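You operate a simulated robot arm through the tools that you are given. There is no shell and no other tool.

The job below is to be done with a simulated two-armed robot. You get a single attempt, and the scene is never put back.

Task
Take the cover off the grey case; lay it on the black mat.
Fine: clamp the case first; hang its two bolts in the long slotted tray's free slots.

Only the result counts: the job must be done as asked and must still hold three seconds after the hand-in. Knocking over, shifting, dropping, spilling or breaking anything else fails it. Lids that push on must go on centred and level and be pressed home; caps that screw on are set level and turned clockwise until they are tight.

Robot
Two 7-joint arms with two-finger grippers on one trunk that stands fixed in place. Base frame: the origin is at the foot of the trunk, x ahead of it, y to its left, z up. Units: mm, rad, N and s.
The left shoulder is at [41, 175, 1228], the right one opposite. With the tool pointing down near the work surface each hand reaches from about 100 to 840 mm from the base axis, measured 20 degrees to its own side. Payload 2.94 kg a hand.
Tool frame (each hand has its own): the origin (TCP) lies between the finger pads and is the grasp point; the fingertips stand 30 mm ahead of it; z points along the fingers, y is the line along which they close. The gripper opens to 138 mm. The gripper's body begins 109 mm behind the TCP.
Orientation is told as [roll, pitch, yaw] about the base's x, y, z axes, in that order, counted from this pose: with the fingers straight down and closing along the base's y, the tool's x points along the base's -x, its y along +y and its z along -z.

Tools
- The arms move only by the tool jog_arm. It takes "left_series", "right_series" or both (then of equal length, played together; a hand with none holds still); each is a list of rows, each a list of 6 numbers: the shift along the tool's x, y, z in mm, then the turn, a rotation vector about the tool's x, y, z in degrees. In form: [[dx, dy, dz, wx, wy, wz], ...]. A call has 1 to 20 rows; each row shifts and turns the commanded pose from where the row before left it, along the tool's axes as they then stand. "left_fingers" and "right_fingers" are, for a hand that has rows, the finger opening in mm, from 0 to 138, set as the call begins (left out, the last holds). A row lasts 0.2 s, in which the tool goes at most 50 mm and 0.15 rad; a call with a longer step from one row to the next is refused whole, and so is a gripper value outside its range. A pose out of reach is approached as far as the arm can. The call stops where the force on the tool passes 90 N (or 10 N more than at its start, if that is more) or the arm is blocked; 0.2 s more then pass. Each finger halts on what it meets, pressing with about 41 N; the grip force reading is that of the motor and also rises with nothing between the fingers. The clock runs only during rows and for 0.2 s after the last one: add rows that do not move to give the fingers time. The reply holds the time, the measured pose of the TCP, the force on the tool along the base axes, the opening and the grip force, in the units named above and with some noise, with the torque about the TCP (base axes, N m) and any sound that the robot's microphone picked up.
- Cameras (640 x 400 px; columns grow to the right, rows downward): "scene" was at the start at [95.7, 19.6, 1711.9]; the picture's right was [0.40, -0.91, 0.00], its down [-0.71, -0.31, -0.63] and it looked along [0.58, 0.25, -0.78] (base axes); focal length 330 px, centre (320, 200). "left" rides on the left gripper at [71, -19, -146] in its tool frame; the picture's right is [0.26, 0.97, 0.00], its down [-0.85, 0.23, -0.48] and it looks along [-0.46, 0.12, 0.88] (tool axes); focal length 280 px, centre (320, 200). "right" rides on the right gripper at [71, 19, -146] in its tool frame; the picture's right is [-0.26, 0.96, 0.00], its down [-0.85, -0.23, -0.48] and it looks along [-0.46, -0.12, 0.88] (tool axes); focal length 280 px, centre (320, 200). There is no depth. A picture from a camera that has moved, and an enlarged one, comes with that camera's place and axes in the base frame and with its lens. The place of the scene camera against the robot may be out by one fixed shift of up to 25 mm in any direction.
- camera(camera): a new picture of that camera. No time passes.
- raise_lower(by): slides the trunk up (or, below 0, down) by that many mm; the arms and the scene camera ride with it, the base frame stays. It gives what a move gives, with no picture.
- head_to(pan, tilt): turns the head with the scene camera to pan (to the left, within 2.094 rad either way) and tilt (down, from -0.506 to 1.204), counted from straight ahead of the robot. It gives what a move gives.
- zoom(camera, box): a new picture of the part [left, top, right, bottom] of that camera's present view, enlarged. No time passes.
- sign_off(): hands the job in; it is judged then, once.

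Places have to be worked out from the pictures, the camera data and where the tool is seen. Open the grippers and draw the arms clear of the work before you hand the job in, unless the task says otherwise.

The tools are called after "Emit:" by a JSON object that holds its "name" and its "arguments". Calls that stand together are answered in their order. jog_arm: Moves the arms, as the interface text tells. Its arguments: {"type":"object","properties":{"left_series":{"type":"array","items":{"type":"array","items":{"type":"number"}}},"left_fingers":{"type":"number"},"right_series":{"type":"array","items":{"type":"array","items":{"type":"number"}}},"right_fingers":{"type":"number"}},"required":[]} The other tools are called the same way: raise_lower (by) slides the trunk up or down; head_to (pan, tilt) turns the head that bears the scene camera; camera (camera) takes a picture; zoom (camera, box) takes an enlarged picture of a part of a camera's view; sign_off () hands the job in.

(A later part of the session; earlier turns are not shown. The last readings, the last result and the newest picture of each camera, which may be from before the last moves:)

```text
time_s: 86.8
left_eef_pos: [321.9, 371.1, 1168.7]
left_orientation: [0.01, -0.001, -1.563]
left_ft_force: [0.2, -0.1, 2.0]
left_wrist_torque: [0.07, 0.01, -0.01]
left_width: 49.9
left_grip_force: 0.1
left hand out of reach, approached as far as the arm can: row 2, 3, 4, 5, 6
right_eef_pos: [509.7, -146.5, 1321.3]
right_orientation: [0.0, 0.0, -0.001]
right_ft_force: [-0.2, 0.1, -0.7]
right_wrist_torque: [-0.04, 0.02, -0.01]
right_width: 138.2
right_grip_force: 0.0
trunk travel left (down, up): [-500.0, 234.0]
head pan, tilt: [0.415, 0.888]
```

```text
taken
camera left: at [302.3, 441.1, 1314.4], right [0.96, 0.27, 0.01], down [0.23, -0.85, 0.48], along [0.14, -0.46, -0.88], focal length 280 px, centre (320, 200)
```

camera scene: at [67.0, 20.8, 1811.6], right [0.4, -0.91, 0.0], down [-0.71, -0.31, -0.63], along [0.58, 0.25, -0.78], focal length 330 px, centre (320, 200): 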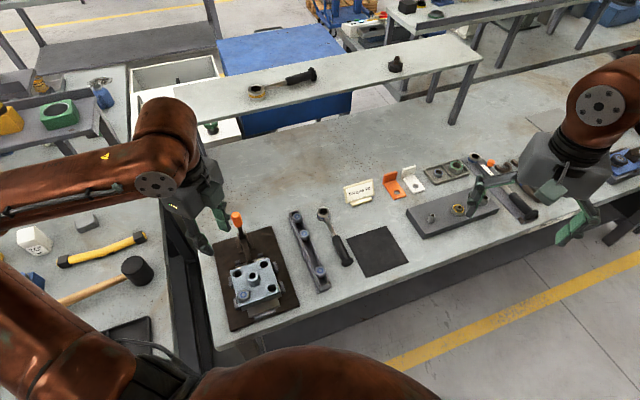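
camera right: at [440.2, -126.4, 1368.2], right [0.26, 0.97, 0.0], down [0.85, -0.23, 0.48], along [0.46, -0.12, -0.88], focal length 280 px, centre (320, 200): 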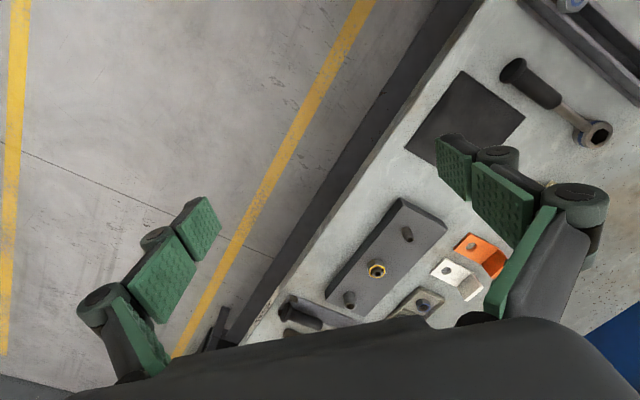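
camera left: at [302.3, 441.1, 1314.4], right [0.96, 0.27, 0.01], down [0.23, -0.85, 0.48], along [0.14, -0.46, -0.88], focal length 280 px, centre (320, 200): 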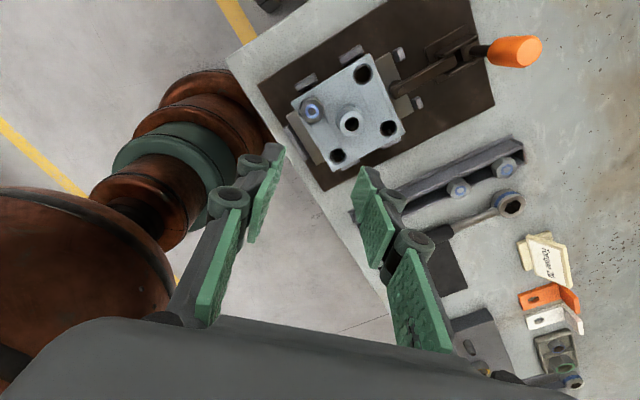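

The arm stops early in this wrist pose. I'll rotate to the hex's other option, yaw +31°, which is nearer the wrist's mid-range, and try the descent again.

Emit:
{"name": "jog_arm", "arguments": {"left_series": [[0, 0, -20, 0, 0, 0], [0, 0, 0, 0, 0, -8], [0, 0, 0, 0, 0, -8], [0, 0, 0, 0, 0, -8], [0, 0, 0, 0, 0, -8], [0, 0, 0, 0, 0, -8], [0, 0, 0, 0, 0, -8], [0, 0, 0, 0, 0, -8], [0, 0, 0, 0, 0, -8], [0, 0, 0, 0, 0, -8], [0, 0, 0, 0, 0, -8], [0, 0, 0, 0, 0, -8], [0, 0, 0, 0, 0, -8], [0, 0, 0, 0, 0, -8], [0, 0, 0, 0, 0, -8], [0, 0, 0, 0, 0, -8], [0, 0, 0, 0, 0, 0]]}}

Emit:
{"name": "jog_arm", "arguments": {"left_series": [[0, 0, 20, 0, 0, 0], [0, 0, 25, 0, 0, 0], [0, 0, 25, 0, 0, 0], [0, 0, 25, 0, 0, 0], [0, 0, 0, 0, 0, 0]]}}

Emit:
{"name": "camera", "arguments": {"camera": "scene"}}

```text
time_s: 90.4
left_eef_pos: [320.8, 371.9, 1184.7]
left_orientation: [0.002, 0.0, 0.537]
left_ft_force: [-0.1, -0.3, -0.6]
left_wrist_torque: [-0.01, 0.04, -0.02]
left_width: 49.9
left_grip_force: 0.0
right_eef_pos: [510.3, -146.6, 1322.7]
right_orientation: [0.0, 0.001, 0.0]
right_ft_force: [0.7, -0.7, 0.1]
right_wrist_torque: [-0.01, -0.01, 0.02]
right_width: 138.1
right_grip_force: 0.0
trunk travel left (down, up): [-500.0, 234.0]
head pan, tilt: [0.415, 0.888]
```

```text
time_s: 91.6
left_eef_pos: [325.5, 372.9, 1155.4]
left_orientation: [-0.008, -0.008, 0.53]
left_ft_force: [-0.4, -0.7, 1.0]
left_wrist_torque: [0.06, 0.02, 0.0]
left_width: 50.1
left_grip_force: 0.2
left hand out of reach, approached as far as the arm can: row 2, 3, 4
right_eef_pos: [510.0, -145.3, 1321.0]
right_orientation: [-0.001, 0.001, 0.0]
right_ft_force: [0.2, 0.6, 0.9]
right_wrist_torque: [-0.05, 0.02, 0.04]
right_width: 137.9
right_grip_force: 0.0
trunk travel left (down, up): [-500.0, 234.0]
head pan, tilt: [0.415, 0.888]
```

```text
taken
camera scene: at [67.0, 22.4, 1811.7], right [0.4, -0.91, 0.0], down [-0.71, -0.31, -0.63], along [0.58, 0.25, -0.78], focal length 330 px, centre (320, 200)
```

scene: 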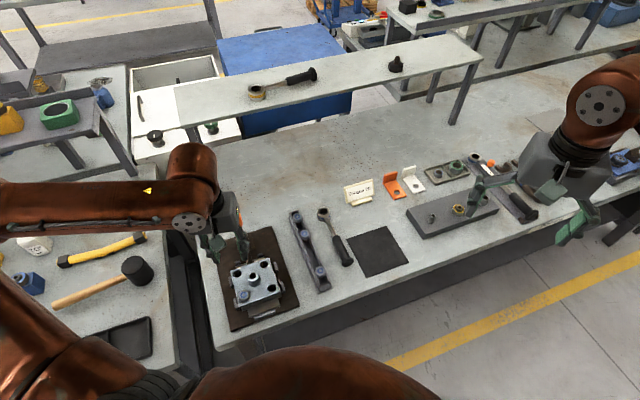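

With the hand high, the wrist passes too near the shoulder. Lower down it should be reachable, so I'll move out over the empty corner near (430,370), drop the trunk 60 mm, descend there, then slide in to F.

Emit:
{"name": "jog_arm", "arguments": {"left_series": [[-29.5, -18.3, 0, 0, 0, 0], [-29.5, -18.3, 0, 0, 0, 0], [-29.5, -18.3, 0, 0, 0, 0], [0, 0, 0, 0, 0, 0]]}}

Emit:
{"name": "raise_lower", "arguments": {"by": -60}}

Emit:
{"name": "jog_arm", "arguments": {"left_series": [[0, 0, 20, 0, 0, 0], [0, 0, 20, 0, 0, 0], [0, 0, 20, 0, 0, 0], [0, 0, 20, 0, 0, 0], [0, 0, 0, 0, 0, 0]]}}

```text
time_s: 92.6
left_eef_pos: [425.9, 372.3, 1148.3]
left_orientation: [-0.002, 0.0, 0.536]
left_ft_force: [-0.9, 0.0, -0.1]
left_wrist_torque: [-0.02, -0.02, 0.04]
left_width: 50.2
left_grip_force: 0.0
right_eef_pos: [508.5, -147.0, 1322.4]
right_orientation: [0.0, -0.001, 0.0]
right_ft_force: [0.2, 0.6, -0.1]
right_wrist_torque: [-0.02, -0.02, 0.0]
right_width: 138.2
right_grip_force: 0.0
trunk travel left (down, up): [-500.0, 234.0]
head pan, tilt: [0.415, 0.888]
```

```text
time_s: 93.6
left_eef_pos: [427.9, 370.2, 1090.7]
left_orientation: [0.0, 0.0, 0.534]
left_ft_force: [-0.5, -0.1, 0.6]
left_wrist_torque: [0.02, -0.02, 0.01]
left_width: 49.9
left_grip_force: 0.1
right_eef_pos: [509.6, -146.4, 1262.5]
right_orientation: [0.001, 0.001, -0.001]
right_ft_force: [0.2, 0.2, 0.5]
right_wrist_torque: [-0.02, -0.08, 0.01]
right_width: 138.4
right_grip_force: 0.1
trunk travel left (down, up): [-440.0, 294.0]
head pan, tilt: [0.415, 0.888]
```

```text
time_s: 94.8
left_eef_pos: [429.4, 368.3, 1010.1]
left_orientation: [0.0, 0.001, 0.535]
left_ft_force: [-0.4, -1.8, -0.1]
left_wrist_torque: [0.0, 0.0, 0.02]
left_width: 50.0
left_grip_force: 0.1
right_eef_pos: [509.8, -147.4, 1263.0]
right_orientation: [0.001, 0.001, 0.0]
right_ft_force: [0.7, 0.6, 1.4]
right_wrist_torque: [0.0, -0.02, 0.01]
right_width: 137.9
right_grip_force: 0.2
trunk travel left (down, up): [-440.0, 294.0]
head pan, tilt: [0.415, 0.888]
```

I'm low over the corner at z 1010. I'll slide across toward F in small steps above the boss.

Emit:
{"name": "jog_arm", "arguments": {"left_series": [[19.3, 11.9, 0, 0, 0, 0], [19.3, 11.9, 0, 0, 0, 0], [19.3, 11.9, 0, 0, 0, 0], [19.3, 11.9, 0, 0, 0, 0], [19.3, 11.9, 0, 0, 0, 0], [0, 0, 0, 0, 0, 0]]}}

Emit:
{"name": "camera", "arguments": {"camera": "left"}}

```text
time_s: 96.2
left_eef_pos: [347.8, 375.0, 1010.1]
left_orientation: [-0.002, -0.001, 0.534]
left_ft_force: [-0.2, 1.4, 0.9]
left_wrist_torque: [-0.04, 0.0, 0.02]
left_width: 50.0
left_grip_force: 0.0
left hand out of reach, approached as far as the arm can: row 4, 5
right_eef_pos: [508.8, -144.6, 1262.8]
right_orientation: [0.001, -0.001, 0.001]
right_ft_force: [0.6, 1.1, 0.0]
right_wrist_torque: [-0.06, -0.01, 0.01]
right_width: 138.2
right_grip_force: 0.0
trunk travel left (down, up): [-440.0, 294.0]
head pan, tilt: [0.415, 0.888]
```

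```text
taken
camera left: at [297.5, 321.0, 1156.2], right [-0.72, 0.7, 0.0], down [0.61, 0.63, 0.48], along [0.33, 0.34, -0.88], focal length 280 px, centre (320, 200)
```

left: 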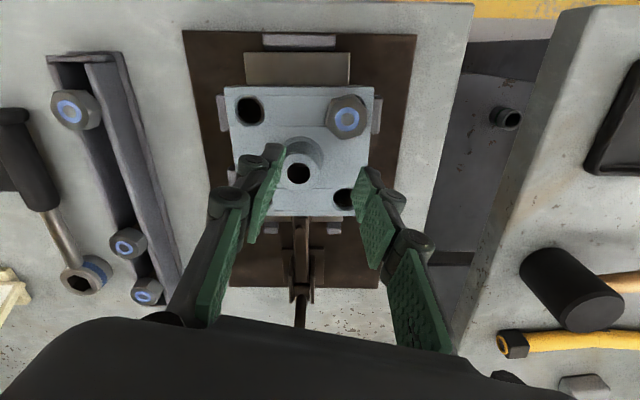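

The elbow is folded to its limit here: the wrist centre sits about 300 mm above the TCP and needs more vertical offset from the shoulder. A low trunk gives that offset, so I'll back out, raise both hands, and then lower the trunk a lot.

Emit:
{"name": "jog_arm", "arguments": {"left_series": [[-35, -21, 0, 0, 0, 0], [-35, -21, 0, 0, 0, 0], [0, 0, -40, 0, 0, 0], [0, 0, -40, 0, 0, 0], [0, 0, -40, 0, 0, 0], [0, 0, -40, 0, 0, 0], [0, 0, -40, 0, 0, 0], [0, 0, -40, 0, 0, 0], [0, 0, 0, 0, 0, 0]], "right_series": [[0, 0, -20, 0, 0, 0], [0, 0, -20, 0, 0, 0], [0, 0, -20, 0, 0, 0], [0, 0, -20, 0, 0, 0], [0, 0, -20, 0, 0, 0], [0, 0, -20, 0, 0, 0], [0, 0, 0, 0, 0, 0], [0, 0, 0, 0, 0, 0], [0, 0, 0, 0, 0, 0]]}}

Emit:
{"name": "camera", "arguments": {"camera": "scene"}}

```text
time_s: 98.2
left_eef_pos: [429.1, 372.4, 1251.5]
left_orientation: [-0.002, 0.001, 0.534]
left_ft_force: [0.5, 0.7, -0.1]
left_wrist_torque: [-0.02, 0.03, 0.04]
left_width: 49.6
left_grip_force: 0.1
right_eef_pos: [512.0, -146.1, 1385.2]
right_orientation: [-0.001, 0.001, -0.001]
right_ft_force: [-0.4, 0.6, -0.4]
right_wrist_torque: [-0.06, -0.01, 0.02]
right_width: 138.0
right_grip_force: 0.0
trunk travel left (down, up): [-440.0, 294.0]
head pan, tilt: [0.415, 0.888]
```

```text
taken
camera scene: at [82.4, 21.2, 1751.8], right [0.4, -0.91, 0.0], down [-0.71, -0.31, -0.63], along [0.58, 0.25, -0.78], focal length 330 px, centre (320, 200)
```

scene: 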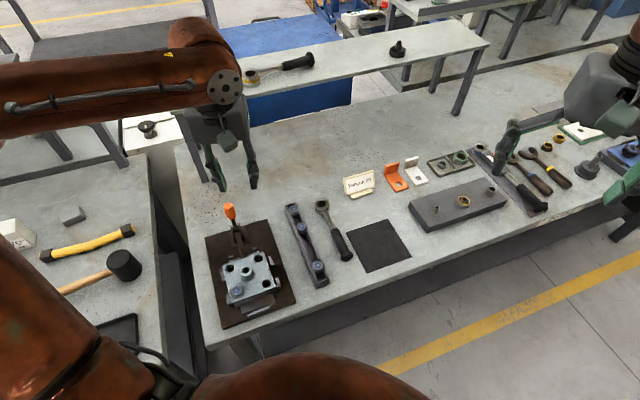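

Both hands are high. I'll lower the trunk in stages, checking that the left elbow stays clear of the side bench.

Emit:
{"name": "raise_lower", "arguments": {"by": -120}}

Emit:
{"name": "camera", "arguments": {"camera": "scene"}}

Emit:
{"name": "camera", "arguments": {"camera": "left"}}

```text
time_s: 99.7
left_eef_pos: [429.0, 371.1, 1131.6]
left_orientation: [-0.002, -0.002, 0.533]
left_ft_force: [0.2, -0.8, 0.3]
left_wrist_torque: [-0.01, -0.01, -0.01]
left_width: 49.8
left_grip_force: 0.1
right_eef_pos: [508.8, -146.7, 1262.0]
right_orientation: [0.002, 0.0, -0.001]
right_ft_force: [0.6, 0.5, 0.0]
right_wrist_torque: [0.01, -0.02, 0.02]
right_width: 138.1
right_grip_force: 0.0
trunk travel left (down, up): [-320.0, 414.0]
head pan, tilt: [0.415, 0.888]
```

```text
taken
camera scene: at [133.8, 20.5, 1631.5], right [0.4, -0.91, 0.0], down [-0.71, -0.31, -0.63], along [0.58, 0.25, -0.78], focal length 330 px, centre (320, 200)
```

scene: 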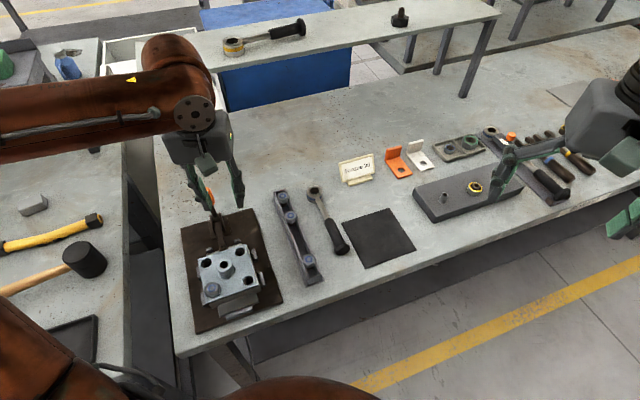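

```text
taken
camera left: at [378.4, 318.2, 1276.1], right [-0.72, 0.7, 0.0], down [0.61, 0.63, 0.48], along [0.33, 0.34, -0.88], focal length 280 px, centre (320, 200)
```

left: 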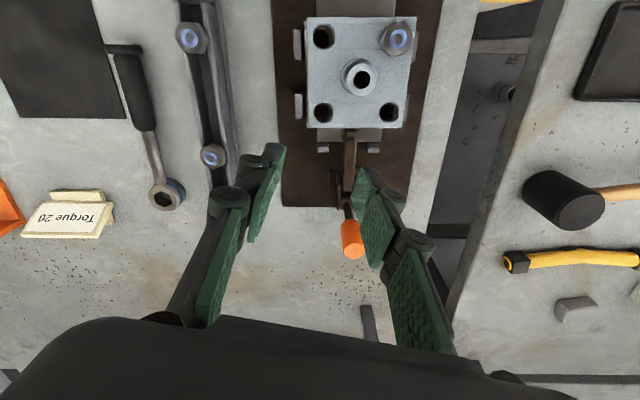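

I'll turn the head left briefly to see where the left elbow is relative to the side bench.

Emit:
{"name": "head_to", "arguments": {"pan": 1.2, "tilt": 0.8}}

Emit:
{"name": "camera", "arguments": {"camera": "scene"}}

```text
time_s: 100.8
left_eef_pos: [430.8, 371.7, 1129.9]
left_orientation: [-0.002, 0.0, 0.533]
left_ft_force: [0.7, -0.1, 0.5]
left_wrist_torque: [-0.02, 0.0, -0.05]
left_width: 49.9
left_grip_force: 0.1
right_eef_pos: [510.4, -146.7, 1262.3]
right_orientation: [0.002, 0.0, 0.0]
right_ft_force: [0.2, -0.1, -0.5]
right_wrist_torque: [-0.02, -0.01, 0.0]
right_width: 138.0
right_grip_force: 0.1
trunk travel left (down, up): [-320.0, 414.0]
head pan, tilt: [1.201, 0.799]
```

```text
taken
camera scene: at [94.5, 65.0, 1638.2], right [0.93, -0.36, 0.0], down [-0.26, -0.67, -0.7], along [0.25, 0.65, -0.72], focal length 330 px, centre (320, 200)
```

scene: 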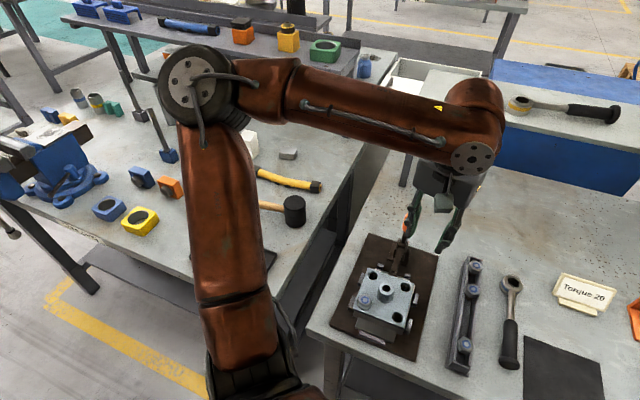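

The elbow sits high, around z 1400, so another 120 mm down is safe. I'll lower the trunk and point the head back.

Emit:
{"name": "raise_lower", "arguments": {"by": -110}}

Emit:
{"name": "head_to", "arguments": {"pan": 0.6, "tilt": 0.95}}

Emit:
{"name": "camera", "arguments": {"camera": "scene"}}

Emit:
{"name": "camera", "arguments": {"camera": "left"}}

```text
time_s: 102.3
left_eef_pos: [428.9, 370.8, 1020.1]
left_orientation: [0.0, -0.002, 0.533]
left_ft_force: [-0.7, 0.8, -0.6]
left_wrist_torque: [0.0, -0.06, -0.01]
left_width: 50.0
left_grip_force: 0.1
right_eef_pos: [508.5, -147.0, 1152.7]
right_orientation: [0.002, -0.002, -0.002]
right_ft_force: [0.6, -0.5, 0.4]
right_wrist_torque: [0.02, -0.03, 0.0]
right_width: 138.1
right_grip_force: 0.0
trunk travel left (down, up): [-210.0, 524.0]
head pan, tilt: [1.201, 0.799]
```

```text
time_s: 103.3
left_eef_pos: [428.8, 371.1, 1019.6]
left_orientation: [0.002, 0.0, 0.534]
left_ft_force: [0.3, -0.1, 0.3]
left_wrist_torque: [-0.02, 0.02, 0.01]
left_width: 50.2
left_grip_force: 0.1
right_eef_pos: [511.0, -148.0, 1153.1]
right_orientation: [0.001, -0.001, 0.0]
right_ft_force: [0.4, -0.2, 0.3]
right_wrist_torque: [-0.01, -0.01, 0.02]
right_width: 138.0
right_grip_force: 0.1
trunk travel left (down, up): [-210.0, 524.0]
head pan, tilt: [0.6, 0.949]
```

```text
taken
camera scene: at [203.5, 30.9, 1512.1], right [0.57, -0.82, 0.0], down [-0.67, -0.46, -0.58], along [0.48, 0.33, -0.81], focal length 330 px, centre (320, 200)
```

scene: 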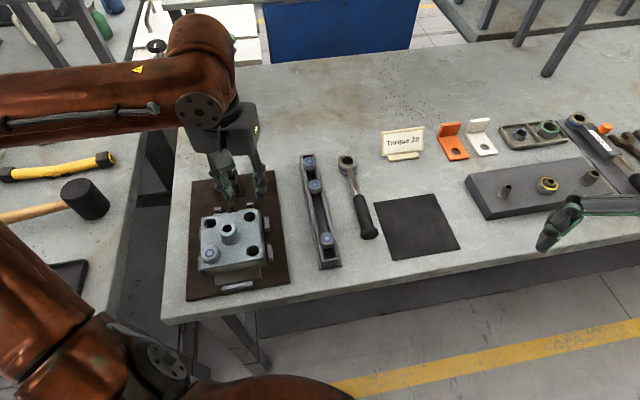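

```text
taken
camera left: at [379.2, 318.2, 1165.3], right [-0.72, 0.7, 0.0], down [0.61, 0.63, 0.48], along [0.33, 0.34, -0.88], focal length 280 px, centre (320, 200)
```

left: 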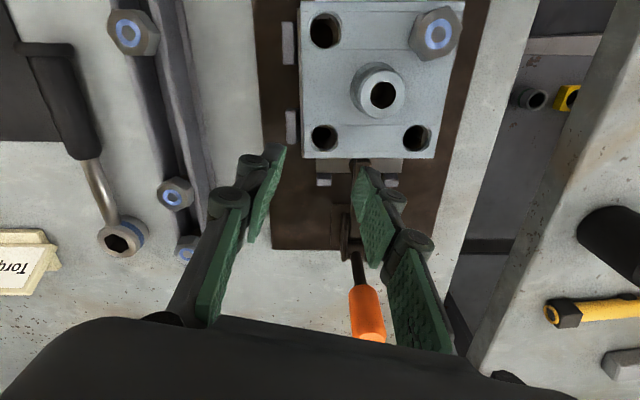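

I'm now at shoulder height about 1038. I'll slide in to F at z 1020.

Emit:
{"name": "jog_arm", "arguments": {"left_series": [[19.5, 11.3, 0, 0, 0, 0], [19.5, 11.3, 0, 0, 0, 0], [19.5, 11.3, 0, 0, 0, 0], [19.5, 11.3, 0, 0, 0, 0], [19.5, 11.3, 0, 0, 0, 0], [0, 0, 0, 0, 0, 0]]}}

```text
time_s: 104.7
left_eef_pos: [316.4, 367.9, 1019.1]
left_orientation: [0.002, -0.001, 0.533]
left_ft_force: [0.0, -0.3, -1.5]
left_wrist_torque: [0.01, 0.01, 0.01]
left_width: 50.1
left_grip_force: 0.1
right_eef_pos: [510.3, -146.5, 1151.4]
right_orientation: [0.0, 0.002, 0.002]
right_ft_force: [-0.2, 0.2, -0.4]
right_wrist_torque: [0.0, 0.0, -0.01]
right_width: 137.9
right_grip_force: 0.1
trunk travel left (down, up): [-210.0, 524.0]
head pan, tilt: [0.6, 0.949]
```

F is reachable now. I'll rotate clockwise to -89.5° of yaw at this height for a long stroke.

Emit:
{"name": "jog_arm", "arguments": {"left_series": [[0, 0, 0, 0, 0, 8], [0, 0, 0, 0, 0, 8], [0, 0, 0, 0, 0, 8], [0, 0, 0, 0, 0, 8], [0, 0, 0, 0, 0, 8], [0, 0, 0, 0, 0, 8], [0, 0, 0, 0, 0, 8], [0, 0, 0, 0, 0, 8], [0, 0, 0, 0, 0, 8], [0, 0, 0, 0, 0, 8], [0, 0, 0, 0, 0, 8], [0, 0, 0, 0, 0, 8], [0, 0, 0, 0, 0, 8], [0, 0, 0, 0, 0, 8], [0, 0, 0, 0, 0, 8], [0, 0, 0, 0, 0, 0]]}}

Emit:
{"name": "camera", "arguments": {"camera": "left"}}

Emit:
{"name": "zoom", "arguments": {"camera": "left", "box": [275, 105, 365, 185]}}

```text
time_s: 108.1
left_eef_pos: [315.9, 369.9, 1020.8]
left_orientation: [-0.001, 0.001, -1.561]
left_ft_force: [0.1, -0.2, 0.5]
left_wrist_torque: [-0.01, -0.01, 0.02]
left_width: 50.1
left_grip_force: 0.0
right_eef_pos: [511.4, -147.1, 1151.8]
right_orientation: [0.0, 0.0, 0.0]
right_ft_force: [0.4, -0.2, -0.2]
right_wrist_torque: [0.0, 0.03, 0.0]
right_width: 137.9
right_grip_force: 0.0
trunk travel left (down, up): [-210.0, 524.0]
head pan, tilt: [0.6, 0.949]
```

```text
taken
camera left: at [297.3, 441.3, 1165.5], right [0.96, 0.27, 0.0], down [0.24, -0.85, 0.48], along [0.13, -0.46, -0.88], focal length 280 px, centre (320, 200)
```

left: 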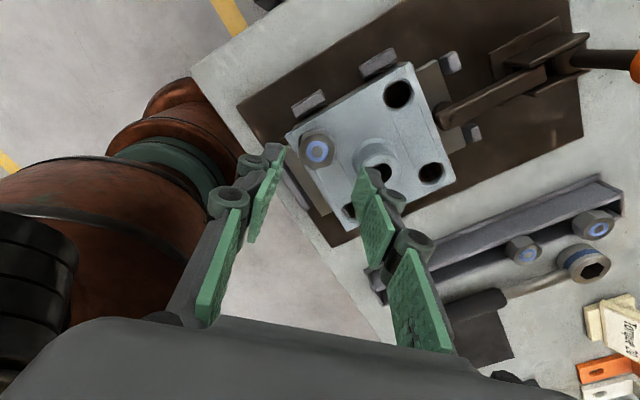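

```text
5.00 times, centred on (320, 145) of left
camera zoom: at [297.3, 441.3, 1165.5], right [0.96, 0.27, 0.0], down [0.24, -0.85, 0.48], along [0.13, -0.46, -0.88], focal length 1402 px, centre (320, 475)
```

zoom: 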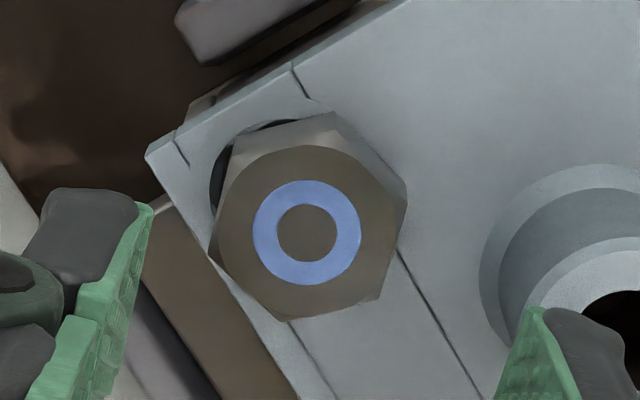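

F is centred under the hand with the flats within 2°. I'll lower to fingertip height just above the cover and grip.

Emit:
{"name": "jog_arm", "arguments": {"left_series": [[-0.5, 0, 25, 0, 0, -1.5], [0, 0, 20, 0, 0, 0], [0, 0, 13, 0, 0, 0], [0, 0, 0, 0, 0, 0]], "left_fingers": 48}}

Emit:
{"name": "jog_arm", "arguments": {"left_series": [[0, 0, 0, 0, 0, 0], [0, 0, 0, 0, 0, 0], [0, 0, 0, 0, 0, 0]], "left_fingers": 20}}

Emit:
{"name": "zoom", "arguments": {"camera": "left", "box": [250, 120, 390, 230]}}

Emit:
{"name": "zoom", "arguments": {"camera": "scene", "box": [160, 180, 300, 310]}}

```text
time_s: 109.1
left_eef_pos: [338.2, 377.1, 982.6]
left_orientation: [0.002, 0.0, -1.534]
left_ft_force: [9.0, 2.5, 15.0]
left_wrist_torque: [0.06, -0.64, 0.06]
left_width: 58.4
left_grip_force: 5.3
left hand out of reach, approached as far as the arm can: row 1, 2, 3
right_eef_pos: [511.0, -147.9, 1152.0]
right_orientation: [0.002, 0.003, 0.0]
right_ft_force: [0.1, 0.2, -0.4]
right_wrist_torque: [0.0, 0.03, 0.01]
right_width: 138.0
right_grip_force: 0.1
trunk travel left (down, up): [-210.0, 524.0]
head pan, tilt: [0.6, 0.949]
```

```text
time_s: 109.9
left_eef_pos: [336.9, 376.0, 981.4]
left_orientation: [-0.002, 0.0, -1.535]
left_ft_force: [8.8, -0.6, 17.9]
left_wrist_torque: [-0.07, -0.51, 0.06]
left_width: 28.6
left_grip_force: 4.0
right_eef_pos: [510.0, -147.4, 1152.2]
right_orientation: [0.002, 0.0, -0.001]
right_ft_force: [-0.3, 0.0, -0.8]
right_wrist_torque: [0.01, 0.0, 0.03]
right_width: 138.0
right_grip_force: 0.0
trunk travel left (down, up): [-210.0, 524.0]
head pan, tilt: [0.6, 0.949]
```

```text
3.64 times, centred on (320, 175) of left
camera zoom: at [316.1, 446.0, 1127.5], right [0.95, 0.3, 0.0], down [0.26, -0.84, 0.48], along [0.14, -0.45, -0.88], focal length 1020 px, centre (320, 291)
```

zoom: 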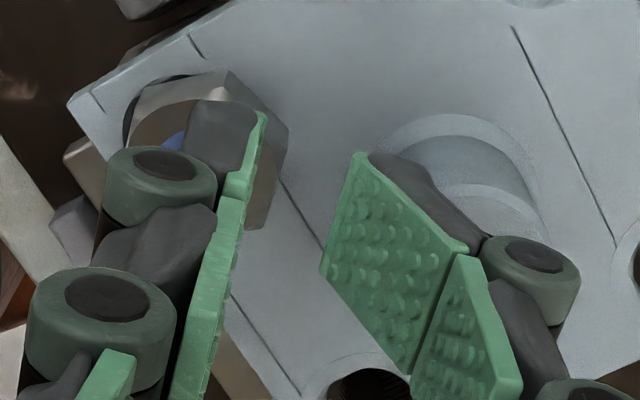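

```text
3.08 times, centred on (230, 245) of scene
camera zoom: at [203.8, 29.6, 1512.2], right [0.56, -0.83, 0.0], down [-0.67, -0.46, -0.58], along [0.48, 0.33, -0.81], focal length 1015 px, centre (597, 62)
```

zoom: 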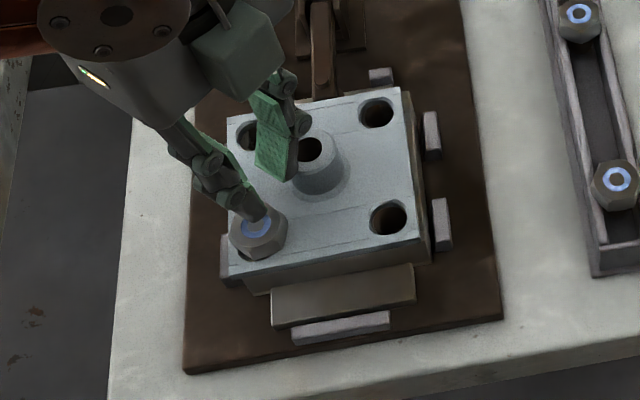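

The hand drifted and a fingertip rests on the bolt at 18 N, which at least shows the head top is near 951. I'll lift straight off, move out, and use a high trunk with a low entry from the outer corner instead.

Emit:
{"name": "jog_arm", "arguments": {"left_series": [[0, 0, -15, 0, 0, 0], [0, 0, -30, 0, 0, 0], [0, 0, 0, 0, 0, 0]]}}

Emit:
{"name": "zoom", "arguments": {"camera": "scene", "box": [160, 180, 300, 310]}}

```text
time_s: 110.7
left_eef_pos: [337.9, 377.2, 1026.5]
left_orientation: [-0.002, -0.002, -1.535]
left_ft_force: [0.2, 0.9, -0.5]
left_wrist_torque: [0.02, 0.03, -0.01]
left_width: 20.0
left_grip_force: 0.1
right_eef_pos: [509.7, -147.7, 1152.0]
right_orientation: [0.003, 0.0, 0.0]
right_ft_force: [-0.2, 0.2, 0.6]
right_wrist_torque: [0.04, -0.01, -0.02]
right_width: 138.1
right_grip_force: 0.0
trunk travel left (down, up): [-210.0, 524.0]
head pan, tilt: [0.6, 0.949]
```

```text
3.08 times, centred on (230, 245) of scene
camera zoom: at [203.4, 30.7, 1512.1], right [0.56, -0.83, 0.0], down [-0.67, -0.46, -0.58], along [0.48, 0.33, -0.81], focal length 1015 px, centre (597, 62)
```

zoom: 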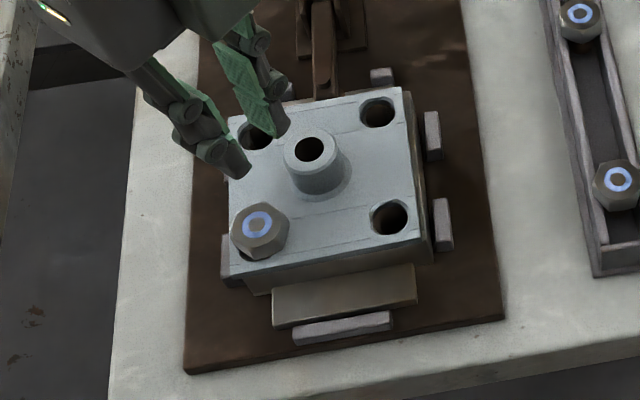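

Bolt F is undisturbed. It was reachable at z 1020 with the trunk at -190, so a further 100 mm drop should make z 960 reachable. I'll raise both hands and lower the trunk.

Emit:
{"name": "jog_arm", "arguments": {"left_series": [[0, 0, -35, 0, 0, 0], [0, 0, -35, 0, 0, 0], [0, 0, -35, 0, 0, 0], [0, 0, 0, 0, 0, 0]], "right_series": [[0, 0, -30, 0, 0, 0], [0, 0, -30, 0, 0, 0], [0, 0, -30, 0, 0, 0], [0, 0, 0, 0, 0, 0]], "left_fingers": 50}}

Emit:
{"name": "raise_lower", "arguments": {"by": -100}}

Emit:
{"name": "camera", "arguments": {"camera": "scene"}}

Emit:
{"name": "camera", "arguments": {"camera": "left"}}

```text
time_s: 111.7
left_eef_pos: [335.5, 378.0, 1129.2]
left_orientation: [0.0, -0.001, -1.534]
left_ft_force: [0.3, -0.6, -0.1]
left_wrist_torque: [-0.02, 0.04, -0.02]
left_width: 50.1
left_grip_force: 0.1
right_eef_pos: [515.1, -148.0, 1238.7]
right_orientation: [0.0, 0.001, 0.0]
right_ft_force: [0.5, 0.1, -0.8]
right_wrist_torque: [0.03, 0.02, -0.01]
right_width: 137.9
right_grip_force: 0.0
trunk travel left (down, up): [-210.0, 524.0]
head pan, tilt: [0.6, 0.949]
```

```text
time_s: 113.0
left_eef_pos: [335.7, 376.6, 1031.1]
left_orientation: [0.003, 0.0, -1.534]
left_ft_force: [0.1, 1.4, -0.1]
left_wrist_torque: [0.01, -0.08, -0.01]
left_width: 50.0
left_grip_force: 0.0
right_eef_pos: [509.3, -147.3, 1142.7]
right_orientation: [0.002, -0.001, -0.001]
right_ft_force: [-0.1, -0.4, 0.5]
right_wrist_torque: [0.02, -0.03, -0.01]
right_width: 137.8
right_grip_force: 0.1
trunk travel left (down, up): [-110.0, 624.0]
head pan, tilt: [0.6, 0.949]
```

```text
taken
camera scene: at [296.0, 30.8, 1401.0], right [0.56, -0.83, 0.0], down [-0.67, -0.46, -0.58], along [0.48, 0.33, -0.81], focal length 330 px, centre (320, 200)
```

scene: 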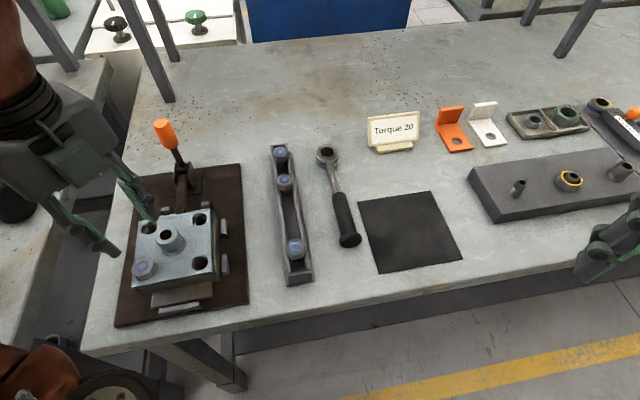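

```text
taken
camera left: at [314.3, 446.5, 1175.9], right [0.95, 0.3, 0.0], down [0.26, -0.84, 0.48], along [0.14, -0.45, -0.88], focal length 280 px, centre (320, 200)
```

left: 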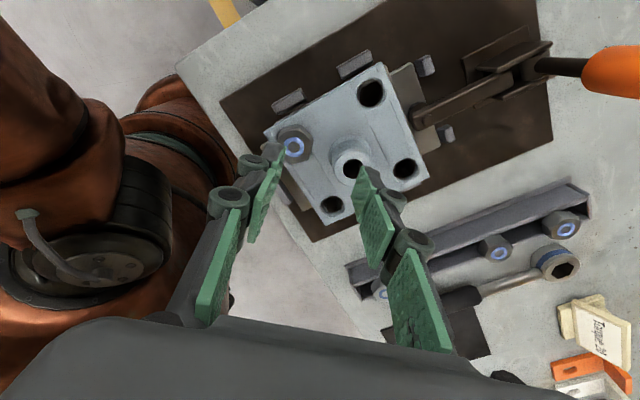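

Fitting all the limits, the shoulder also moves forward as the trunk drops, and the wrist needs to stay at least 390 mm from it. At this trunk height F at z 962 should just clear that, so I'll centre over F and come down in small guarded steps.

Emit:
{"name": "jog_arm", "arguments": {"left_series": [[-3.4, -10, 0, 0, 0, 0], [-3.3, -10, 0, 0, 0, 0], [0, 0, 0, 0, 0, 0]]}}

Emit:
{"name": "jog_arm", "arguments": {"left_series": [[0, 0, 10, 0, 0, 0], [0, 0, 10, 0, 0, 0], [0, 0, 0, 0, 0, 0]]}}

Emit:
{"name": "camera", "arguments": {"camera": "left"}}

```text
time_s: 113.8
left_eef_pos: [315.7, 367.1, 1031.3]
left_orientation: [0.0, 0.0, -1.534]
left_ft_force: [-0.1, -0.8, -0.8]
left_wrist_torque: [0.04, -0.01, -0.01]
left_width: 49.9
left_grip_force: 0.1
right_eef_pos: [511.0, -149.1, 1141.8]
right_orientation: [0.003, 0.001, 0.0]
right_ft_force: [0.7, 0.0, 0.1]
right_wrist_torque: [0.0, 0.02, -0.01]
right_width: 138.1
right_grip_force: 0.1
trunk travel left (down, up): [-110.0, 624.0]
head pan, tilt: [0.6, 0.949]
```

```text
time_s: 114.6
left_eef_pos: [316.9, 367.6, 1008.6]
left_orientation: [0.001, 0.0, -1.534]
left_ft_force: [0.2, -1.2, 0.5]
left_wrist_torque: [-0.02, 0.01, 0.0]
left_width: 49.8
left_grip_force: 0.1
right_eef_pos: [510.4, -146.5, 1142.2]
right_orientation: [0.0, 0.0, -0.001]
right_ft_force: [-0.7, 0.0, -0.5]
right_wrist_torque: [0.03, -0.03, -0.03]
right_width: 137.8
right_grip_force: 0.0
trunk travel left (down, up): [-110.0, 624.0]
head pan, tilt: [0.6, 0.949]
```

```text
taken
camera left: at [296.3, 437.6, 1155.3], right [0.95, 0.3, 0.0], down [0.26, -0.84, 0.48], along [0.14, -0.45, -0.88], focal length 280 px, centre (320, 200)
```

left: 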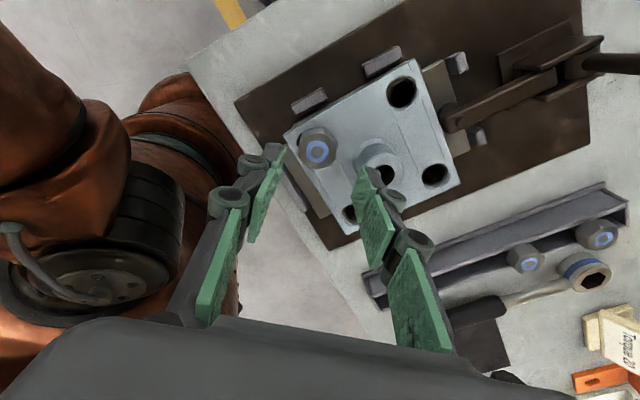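

Reachable so far at z 1009. I'll recentre slightly and continue down in small steps.

Emit:
{"name": "jog_arm", "arguments": {"left_series": [[2.9, -1.5, 5, 0, 0, 0], [0, 0, 10, 0, 0, 0], [0, 0, 5, 0, 0, 0], [0, 0, 0, 0, 0, 0]]}}

Emit:
{"name": "zoom", "arguments": {"camera": "left", "box": [250, 110, 390, 220]}}

```text
time_s: 115.6
left_eef_pos: [315.9, 371.6, 990.7]
left_orientation: [0.002, -0.002, -1.534]
left_ft_force: [0.6, -0.5, 0.7]
left_wrist_torque: [0.01, 0.01, -0.04]
left_width: 50.2
left_grip_force: 0.1
right_eef_pos: [510.1, -147.2, 1141.9]
right_orientation: [0.001, 0.0, 0.001]
right_ft_force: [-0.2, 0.3, 1.1]
right_wrist_torque: [-0.01, 0.03, 0.0]
right_width: 138.0
right_grip_force: 0.0
trunk travel left (down, up): [-110.0, 624.0]
head pan, tilt: [0.6, 0.949]
```

```text
3.64 times, centred on (320, 165) of left
camera zoom: at [294.6, 441.5, 1135.8], right [0.95, 0.3, 0.0], down [0.26, -0.84, 0.48], along [0.14, -0.45, -0.88], focal length 1020 px, centre (320, 327)
```

zoom: 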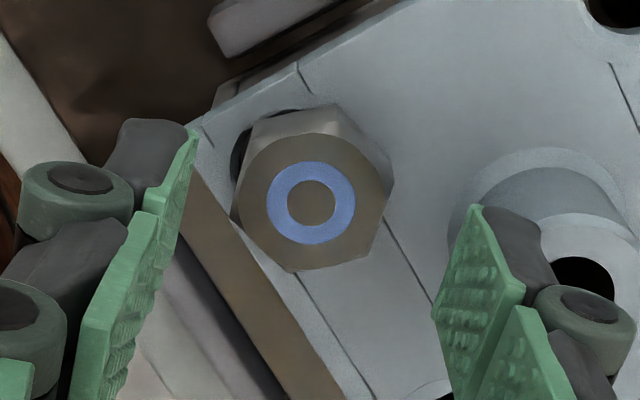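

Centred with the fingers straddling. I'll go down the remaining 26 mm.

Emit:
{"name": "jog_arm", "arguments": {"left_series": [[-0.8, 0, 9, 0, 0, 0], [0, 0, 9, 0, 0, 0], [0, 0, 8, 0, 0, 0], [0, 0, 0, 0, 0, 0]]}}

Emit:
{"name": "zoom", "arguments": {"camera": "left", "box": [250, 110, 390, 220]}}

```text
time_s: 116.6
left_eef_pos: [314.7, 369.5, 962.6]
left_orientation: [-0.003, 0.001, -1.535]
left_ft_force: [-1.2, -1.3, 2.1]
left_wrist_torque: [0.03, 0.0, 0.01]
left_width: 55.4
left_grip_force: 0.1
right_eef_pos: [510.9, -147.3, 1141.4]
right_orientation: [0.002, 0.003, 0.0]
right_ft_force: [-0.3, -1.1, -0.7]
right_wrist_torque: [0.0, 0.02, 0.01]
right_width: 138.2
right_grip_force: 0.1
trunk travel left (down, up): [-110.0, 624.0]
head pan, tilt: [0.6, 0.949]
```

```text
3.64 times, centred on (320, 165) of left
camera zoom: at [295.0, 440.0, 1108.6], right [0.95, 0.3, 0.0], down [0.26, -0.84, 0.48], along [0.14, -0.45, -0.88], focal length 1020 px, centre (320, 327)
```

zoom: 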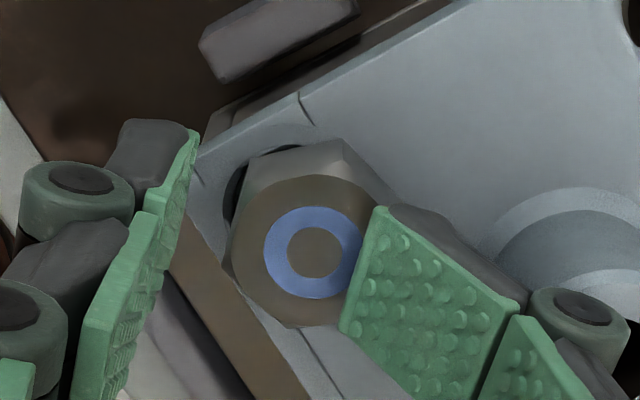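

The inner finger seems to be brushing the boss at this opening. Closing will pull it inward, so I'll close on the bolt now.

Emit:
{"name": "jog_arm", "arguments": {"left_series": [[0, 0, 0, 0, 0, 0], [0, 0, 0, 0, 0, 0], [0, 0, 0, 0, 0, 0], [0, 0, 0, 0, 0, 0]], "left_fingers": 20}}

Emit:
{"name": "zoom", "arguments": {"camera": "left", "box": [250, 110, 390, 220]}}

```text
time_s: 117.6
left_eef_pos: [312.1, 370.4, 964.0]
left_orientation: [-0.003, -0.001, -1.535]
left_ft_force: [-26.0, 0.5, 4.6]
left_wrist_torque: [0.38, 0.57, 0.0]
left_width: 24.9
left_grip_force: 20.3
right_eef_pos: [507.4, -148.6, 1144.2]
right_orientation: [0.001, -0.001, 0.0]
right_ft_force: [0.0, 0.0, -0.3]
right_wrist_torque: [0.0, -0.04, 0.02]
right_width: 138.2
right_grip_force: 0.1
trunk travel left (down, up): [-110.0, 624.0]
head pan, tilt: [0.6, 0.949]
```

```text
3.64 times, centred on (320, 165) of left
camera zoom: at [292.1, 440.1, 1109.4], right [0.95, 0.3, 0.0], down [0.26, -0.84, 0.47], along [0.14, -0.45, -0.88], focal length 1020 px, centre (320, 327)
```

zoom: 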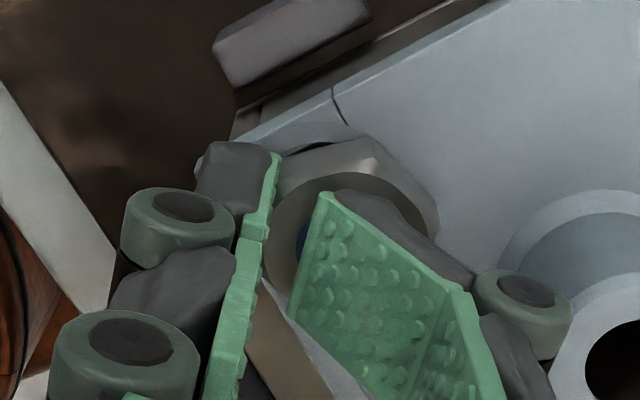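

The inner finger has bent over the bolt head instead of alongside it. I'll open and rise immediately.

Emit:
{"name": "jog_arm", "arguments": {"left_series": [[0, 0, 0, 0, 0, 0], [0, 0, 0, 0, 0, 0], [0, 0, 0, 0, 0, 0], [0, 0, -8, 0, 0, 0], [0, 0, -12, 0, 0, 0], [0, 0, -15, 0, 0, 0], [0, 0, 0, 0, 0, 0]], "left_fingers": 45}}

Emit:
{"name": "zoom", "arguments": {"camera": "left", "box": [200, 60, 440, 260]}}

Emit:
{"name": "camera", "arguments": {"camera": "scene"}}

```text
time_s: 119.2
left_eef_pos: [316.2, 372.3, 1000.3]
left_orientation: [-0.002, 0.0, -1.534]
left_ft_force: [0.0, -0.4, 0.1]
left_wrist_torque: [0.02, 0.0, -0.03]
left_width: 45.1
left_grip_force: 0.1
right_eef_pos: [509.9, -147.0, 1141.6]
right_orientation: [-0.001, -0.002, 0.0]
right_ft_force: [0.3, -0.3, 0.4]
right_wrist_torque: [-0.01, 0.01, -0.02]
right_width: 138.0
right_grip_force: 0.0
trunk travel left (down, up): [-110.0, 624.0]
head pan, tilt: [0.6, 0.949]
```

```text
2.00 times, centred on (320, 160) of left
camera zoom: at [295.5, 441.9, 1145.4], right [0.95, 0.3, 0.0], down [0.26, -0.84, 0.48], along [0.14, -0.45, -0.88], focal length 561 px, centre (320, 280)
```

zoom: 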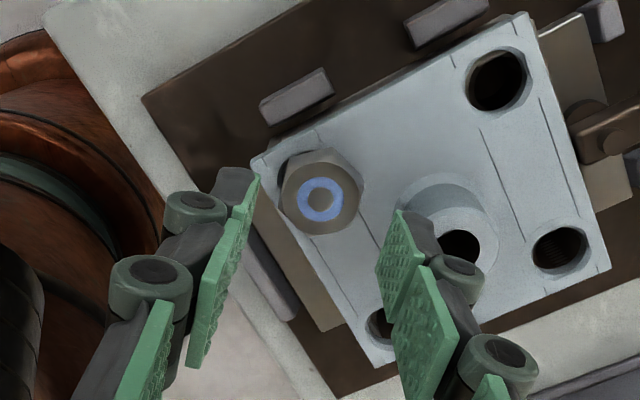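

```text
taken
camera scene: at [297.0, 30.9, 1400.4], right [0.56, -0.83, 0.0], down [-0.67, -0.46, -0.58], along [0.48, 0.33, -0.81], focal length 330 px, centre (320, 200)
```

scene: 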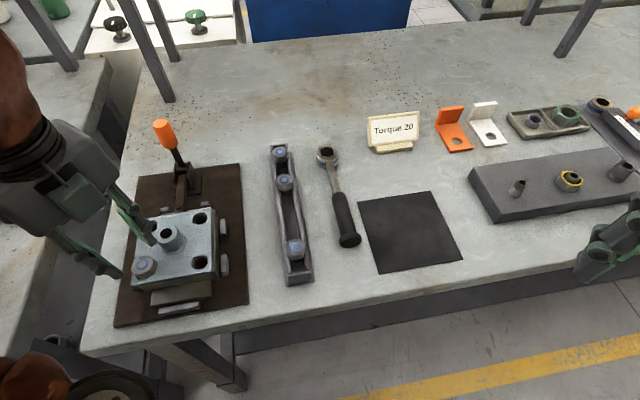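

The finger recovered and the bolt is fine. I'll switch to the -29° grip, which keeps the fingers away from the boss.

Emit:
{"name": "jog_arm", "arguments": {"left_series": [[0, 0, -5, 0, 0, -7.4], [0, 0, 0, 0, 0, -7.4], [0, 0, 0, 0, 0, -7.4], [0, 0, 0, 0, 0, -7.4], [0, 0, 0, 0, 0, -7.4], [0, 0, 0, 0, 0, -7.4], [0, 0, 0, 0, 0, -7.4], [0, 0, 0, 0, 0, -7.4], [0, 0, 0, 0, 0, 0]]}}

Emit:
{"name": "camera", "arguments": {"camera": "left"}}

Emit:
{"name": "zoom", "arguments": {"camera": "left", "box": [250, 110, 390, 220]}}

```text
time_s: 121.2
left_eef_pos: [315.1, 371.8, 1003.0]
left_orientation: [0.0, -0.001, -0.5]
left_ft_force: [-0.4, 0.1, -0.1]
left_wrist_torque: [-0.02, 0.0, 0.03]
left_width: 45.1
left_grip_force: 0.1
right_eef_pos: [509.3, -147.6, 1142.4]
right_orientation: [0.0, 0.001, 0.0]
right_ft_force: [0.5, -0.6, -0.7]
right_wrist_torque: [0.01, 0.03, 0.0]
right_width: 137.8
right_grip_force: 0.1
trunk travel left (down, up): [-110.0, 624.0]
head pan, tilt: [0.6, 0.949]
```

```text
taken
camera left: at [244.8, 387.6, 1149.0], right [0.23, 0.97, 0.0], down [0.86, -0.2, 0.48], along [0.46, -0.11, -0.88], focal length 280 px, centre (320, 200)
```

left: 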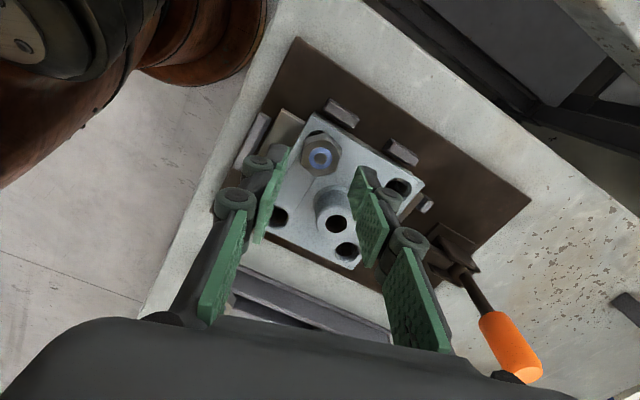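

```text
3.64 times, centred on (320, 165) of left
camera zoom: at [244.8, 387.6, 1149.0], right [0.23, 0.97, 0.0], down [0.86, -0.2, 0.48], along [0.46, -0.11, -0.88], focal length 1020 px, centre (320, 327)
```

zoom: 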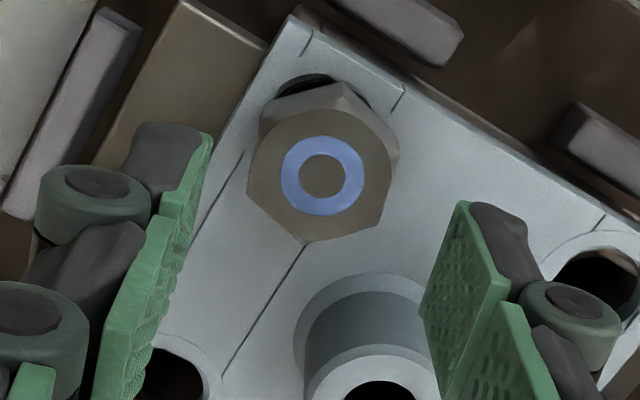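

F is centred and the flats line up. I'll lower and grip at this orientation.

Emit:
{"name": "jog_arm", "arguments": {"left_series": [[-1.5, -0.6, 14, 0, 0, -1.5], [0, 0, 14, 0, 0, 0], [0, 0, 12, 0, 0, 0], [0, 0, 0, 0, 0, 0]]}}

Emit:
{"name": "jog_arm", "arguments": {"left_series": [[0, 0, 0, 0, 0, 0], [0, 0, 0, 0, 0, 0], [0, 0, 0, 0, 0, 0]], "left_fingers": 20}}

Emit:
{"name": "zoom", "arguments": {"camera": "left", "box": [250, 110, 390, 220]}}

```text
time_s: 122.2
left_eef_pos: [316.8, 368.8, 963.9]
left_orientation: [0.001, -0.001, -0.474]
left_ft_force: [0.3, 0.7, 0.7]
left_wrist_torque: [0.02, 0.0, 0.03]
left_width: 45.1
left_grip_force: 0.1
right_eef_pos: [510.4, -147.0, 1143.3]
right_orientation: [0.002, 0.001, 0.002]
right_ft_force: [0.5, 0.3, 0.7]
right_wrist_torque: [-0.02, -0.01, 0.02]
right_width: 137.9
right_grip_force: 0.0
trunk travel left (down, up): [-110.0, 624.0]
head pan, tilt: [0.6, 0.949]
```

```text
time_s: 123.0
left_eef_pos: [316.1, 371.2, 964.3]
left_orientation: [-0.001, -0.001, -0.474]
left_ft_force: [1.1, 3.7, 2.0]
left_wrist_torque: [0.23, 0.06, -0.04]
left_width: 29.2
left_grip_force: 41.1
right_eef_pos: [510.5, -147.4, 1142.1]
right_orientation: [0.0, 0.0, 0.001]
right_ft_force: [0.3, 0.4, 0.1]
right_wrist_torque: [-0.01, 0.02, 0.0]
right_width: 138.0
right_grip_force: 0.1
trunk travel left (down, up): [-110.0, 624.0]
head pan, tilt: [0.6, 0.949]
```

```text
3.64 times, centred on (320, 165) of left
camera zoom: at [245.7, 384.9, 1109.7], right [0.21, 0.98, 0.0], down [0.86, -0.18, 0.48], along [0.47, -0.1, -0.88], focal length 1020 px, centre (320, 327)
```

zoom: 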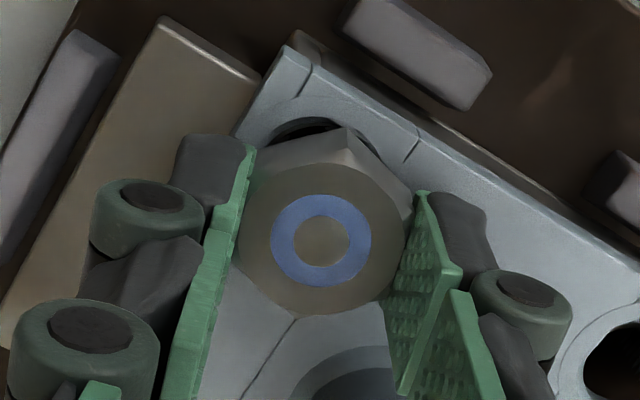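

A solid grip at 29.2 mm. I'll turn anticlockwise in batches with a slight rise, checking reach each time.

Emit:
{"name": "jog_arm", "arguments": {"left_series": [[0, 0, 0, 0, 0, -8], [0, 0, -0.2, 0, 0, -8], [0, 0, -0.2, 0, 0, -8], [0, 0, -0.2, 0, 0, -8], [0, 0, -0.2, 0, 0, -8], [0, 0, -0.2, 0, 0, -8], [0, 0, -0.2, 0, 0, -8], [0, 0, -0.2, 0, 0, -8], [0, 0, 0, 0, 0, 0]]}}

Emit:
{"name": "jog_arm", "arguments": {"left_series": [[0, 0, -0.2, 0, 0, -8], [0, 0, -0.2, 0, 0, -8], [0, 0, -0.2, 0, 0, -8], [0, 0, -0.2, 0, 0, -8], [0, 0, 0, 0, 0, 0]]}}

```text
time_s: 125.0
left_eef_pos: [316.1, 371.2, 965.7]
left_orientation: [-0.002, -0.003, 0.643]
left_ft_force: [5.2, 8.7, 17.9]
left_wrist_torque: [0.42, -0.31, 0.01]
left_width: 29.4
left_grip_force: 40.8
right_eef_pos: [509.2, -148.4, 1141.0]
right_orientation: [0.002, 0.0, -0.001]
right_ft_force: [0.1, 0.6, 1.3]
right_wrist_torque: [-0.03, 0.02, 0.01]
right_width: 138.0
right_grip_force: 0.0
trunk travel left (down, up): [-110.0, 624.0]
head pan, tilt: [0.6, 0.949]
```

```text
time_s: 126.2
left_eef_pos: [315.6, 370.3, 967.2]
left_orientation: [-0.002, -0.001, 1.202]
left_ft_force: [-1.4, 5.8, 21.6]
left_wrist_torque: [0.38, 0.01, 0.0]
left_width: 29.0
left_grip_force: 41.2
right_eef_pos: [510.3, -148.0, 1141.7]
right_orientation: [0.002, -0.001, 0.001]
right_ft_force: [-0.5, -0.8, 0.2]
right_wrist_torque: [-0.02, 0.02, -0.02]
right_width: 138.1
right_grip_force: 0.1
trunk travel left (down, up): [-110.0, 624.0]
head pan, tilt: [0.6, 0.949]
```

Turning well, with the yaw at 69° and the bolt climbing. I'll continue to about 100° in two small batches.

Emit:
{"name": "jog_arm", "arguments": {"left_series": [[0, 0, -0.25, 0, 0, -8], [0, 0, -0.25, 0, 0, -8], [0, 0, 0, 0, 0, 0]]}}

Emit:
{"name": "jog_arm", "arguments": {"left_series": [[0, 0, -0.25, 0, 0, -8], [0, 0, -0.25, 0, 0, -8], [0, 0, 0, 0, 0, 0]]}}

```text
time_s: 127.0
left_eef_pos: [315.4, 368.4, 966.5]
left_orientation: [-0.001, -0.001, 1.483]
left_ft_force: [-10.8, 2.7, 16.3]
left_wrist_torque: [0.24, 0.4, -0.01]
left_width: 29.3
left_grip_force: 40.8
right_eef_pos: [508.3, -147.6, 1143.1]
right_orientation: [0.002, -0.001, 0.0]
right_ft_force: [-0.3, 0.0, 0.3]
right_wrist_torque: [-0.04, 0.01, 0.02]
right_width: 138.0
right_grip_force: 0.0
trunk travel left (down, up): [-110.0, 624.0]
head pan, tilt: [0.6, 0.949]
```

```text
time_s: 127.8
left_eef_pos: [315.8, 371.2, 966.7]
left_orientation: [-0.002, 0.001, 1.76]
left_ft_force: [-12.3, 0.9, 10.5]
left_wrist_torque: [0.19, 0.46, -0.04]
left_width: 29.2
left_grip_force: 40.8
right_eef_pos: [508.2, -146.3, 1143.2]
right_orientation: [0.003, 0.002, 0.0]
right_ft_force: [-0.3, -0.5, -0.4]
right_wrist_torque: [0.01, 0.01, -0.01]
right_width: 138.0
right_grip_force: 0.0
trunk travel left (down, up): [-110.0, 624.0]
head pan, tilt: [0.6, 0.949]
```

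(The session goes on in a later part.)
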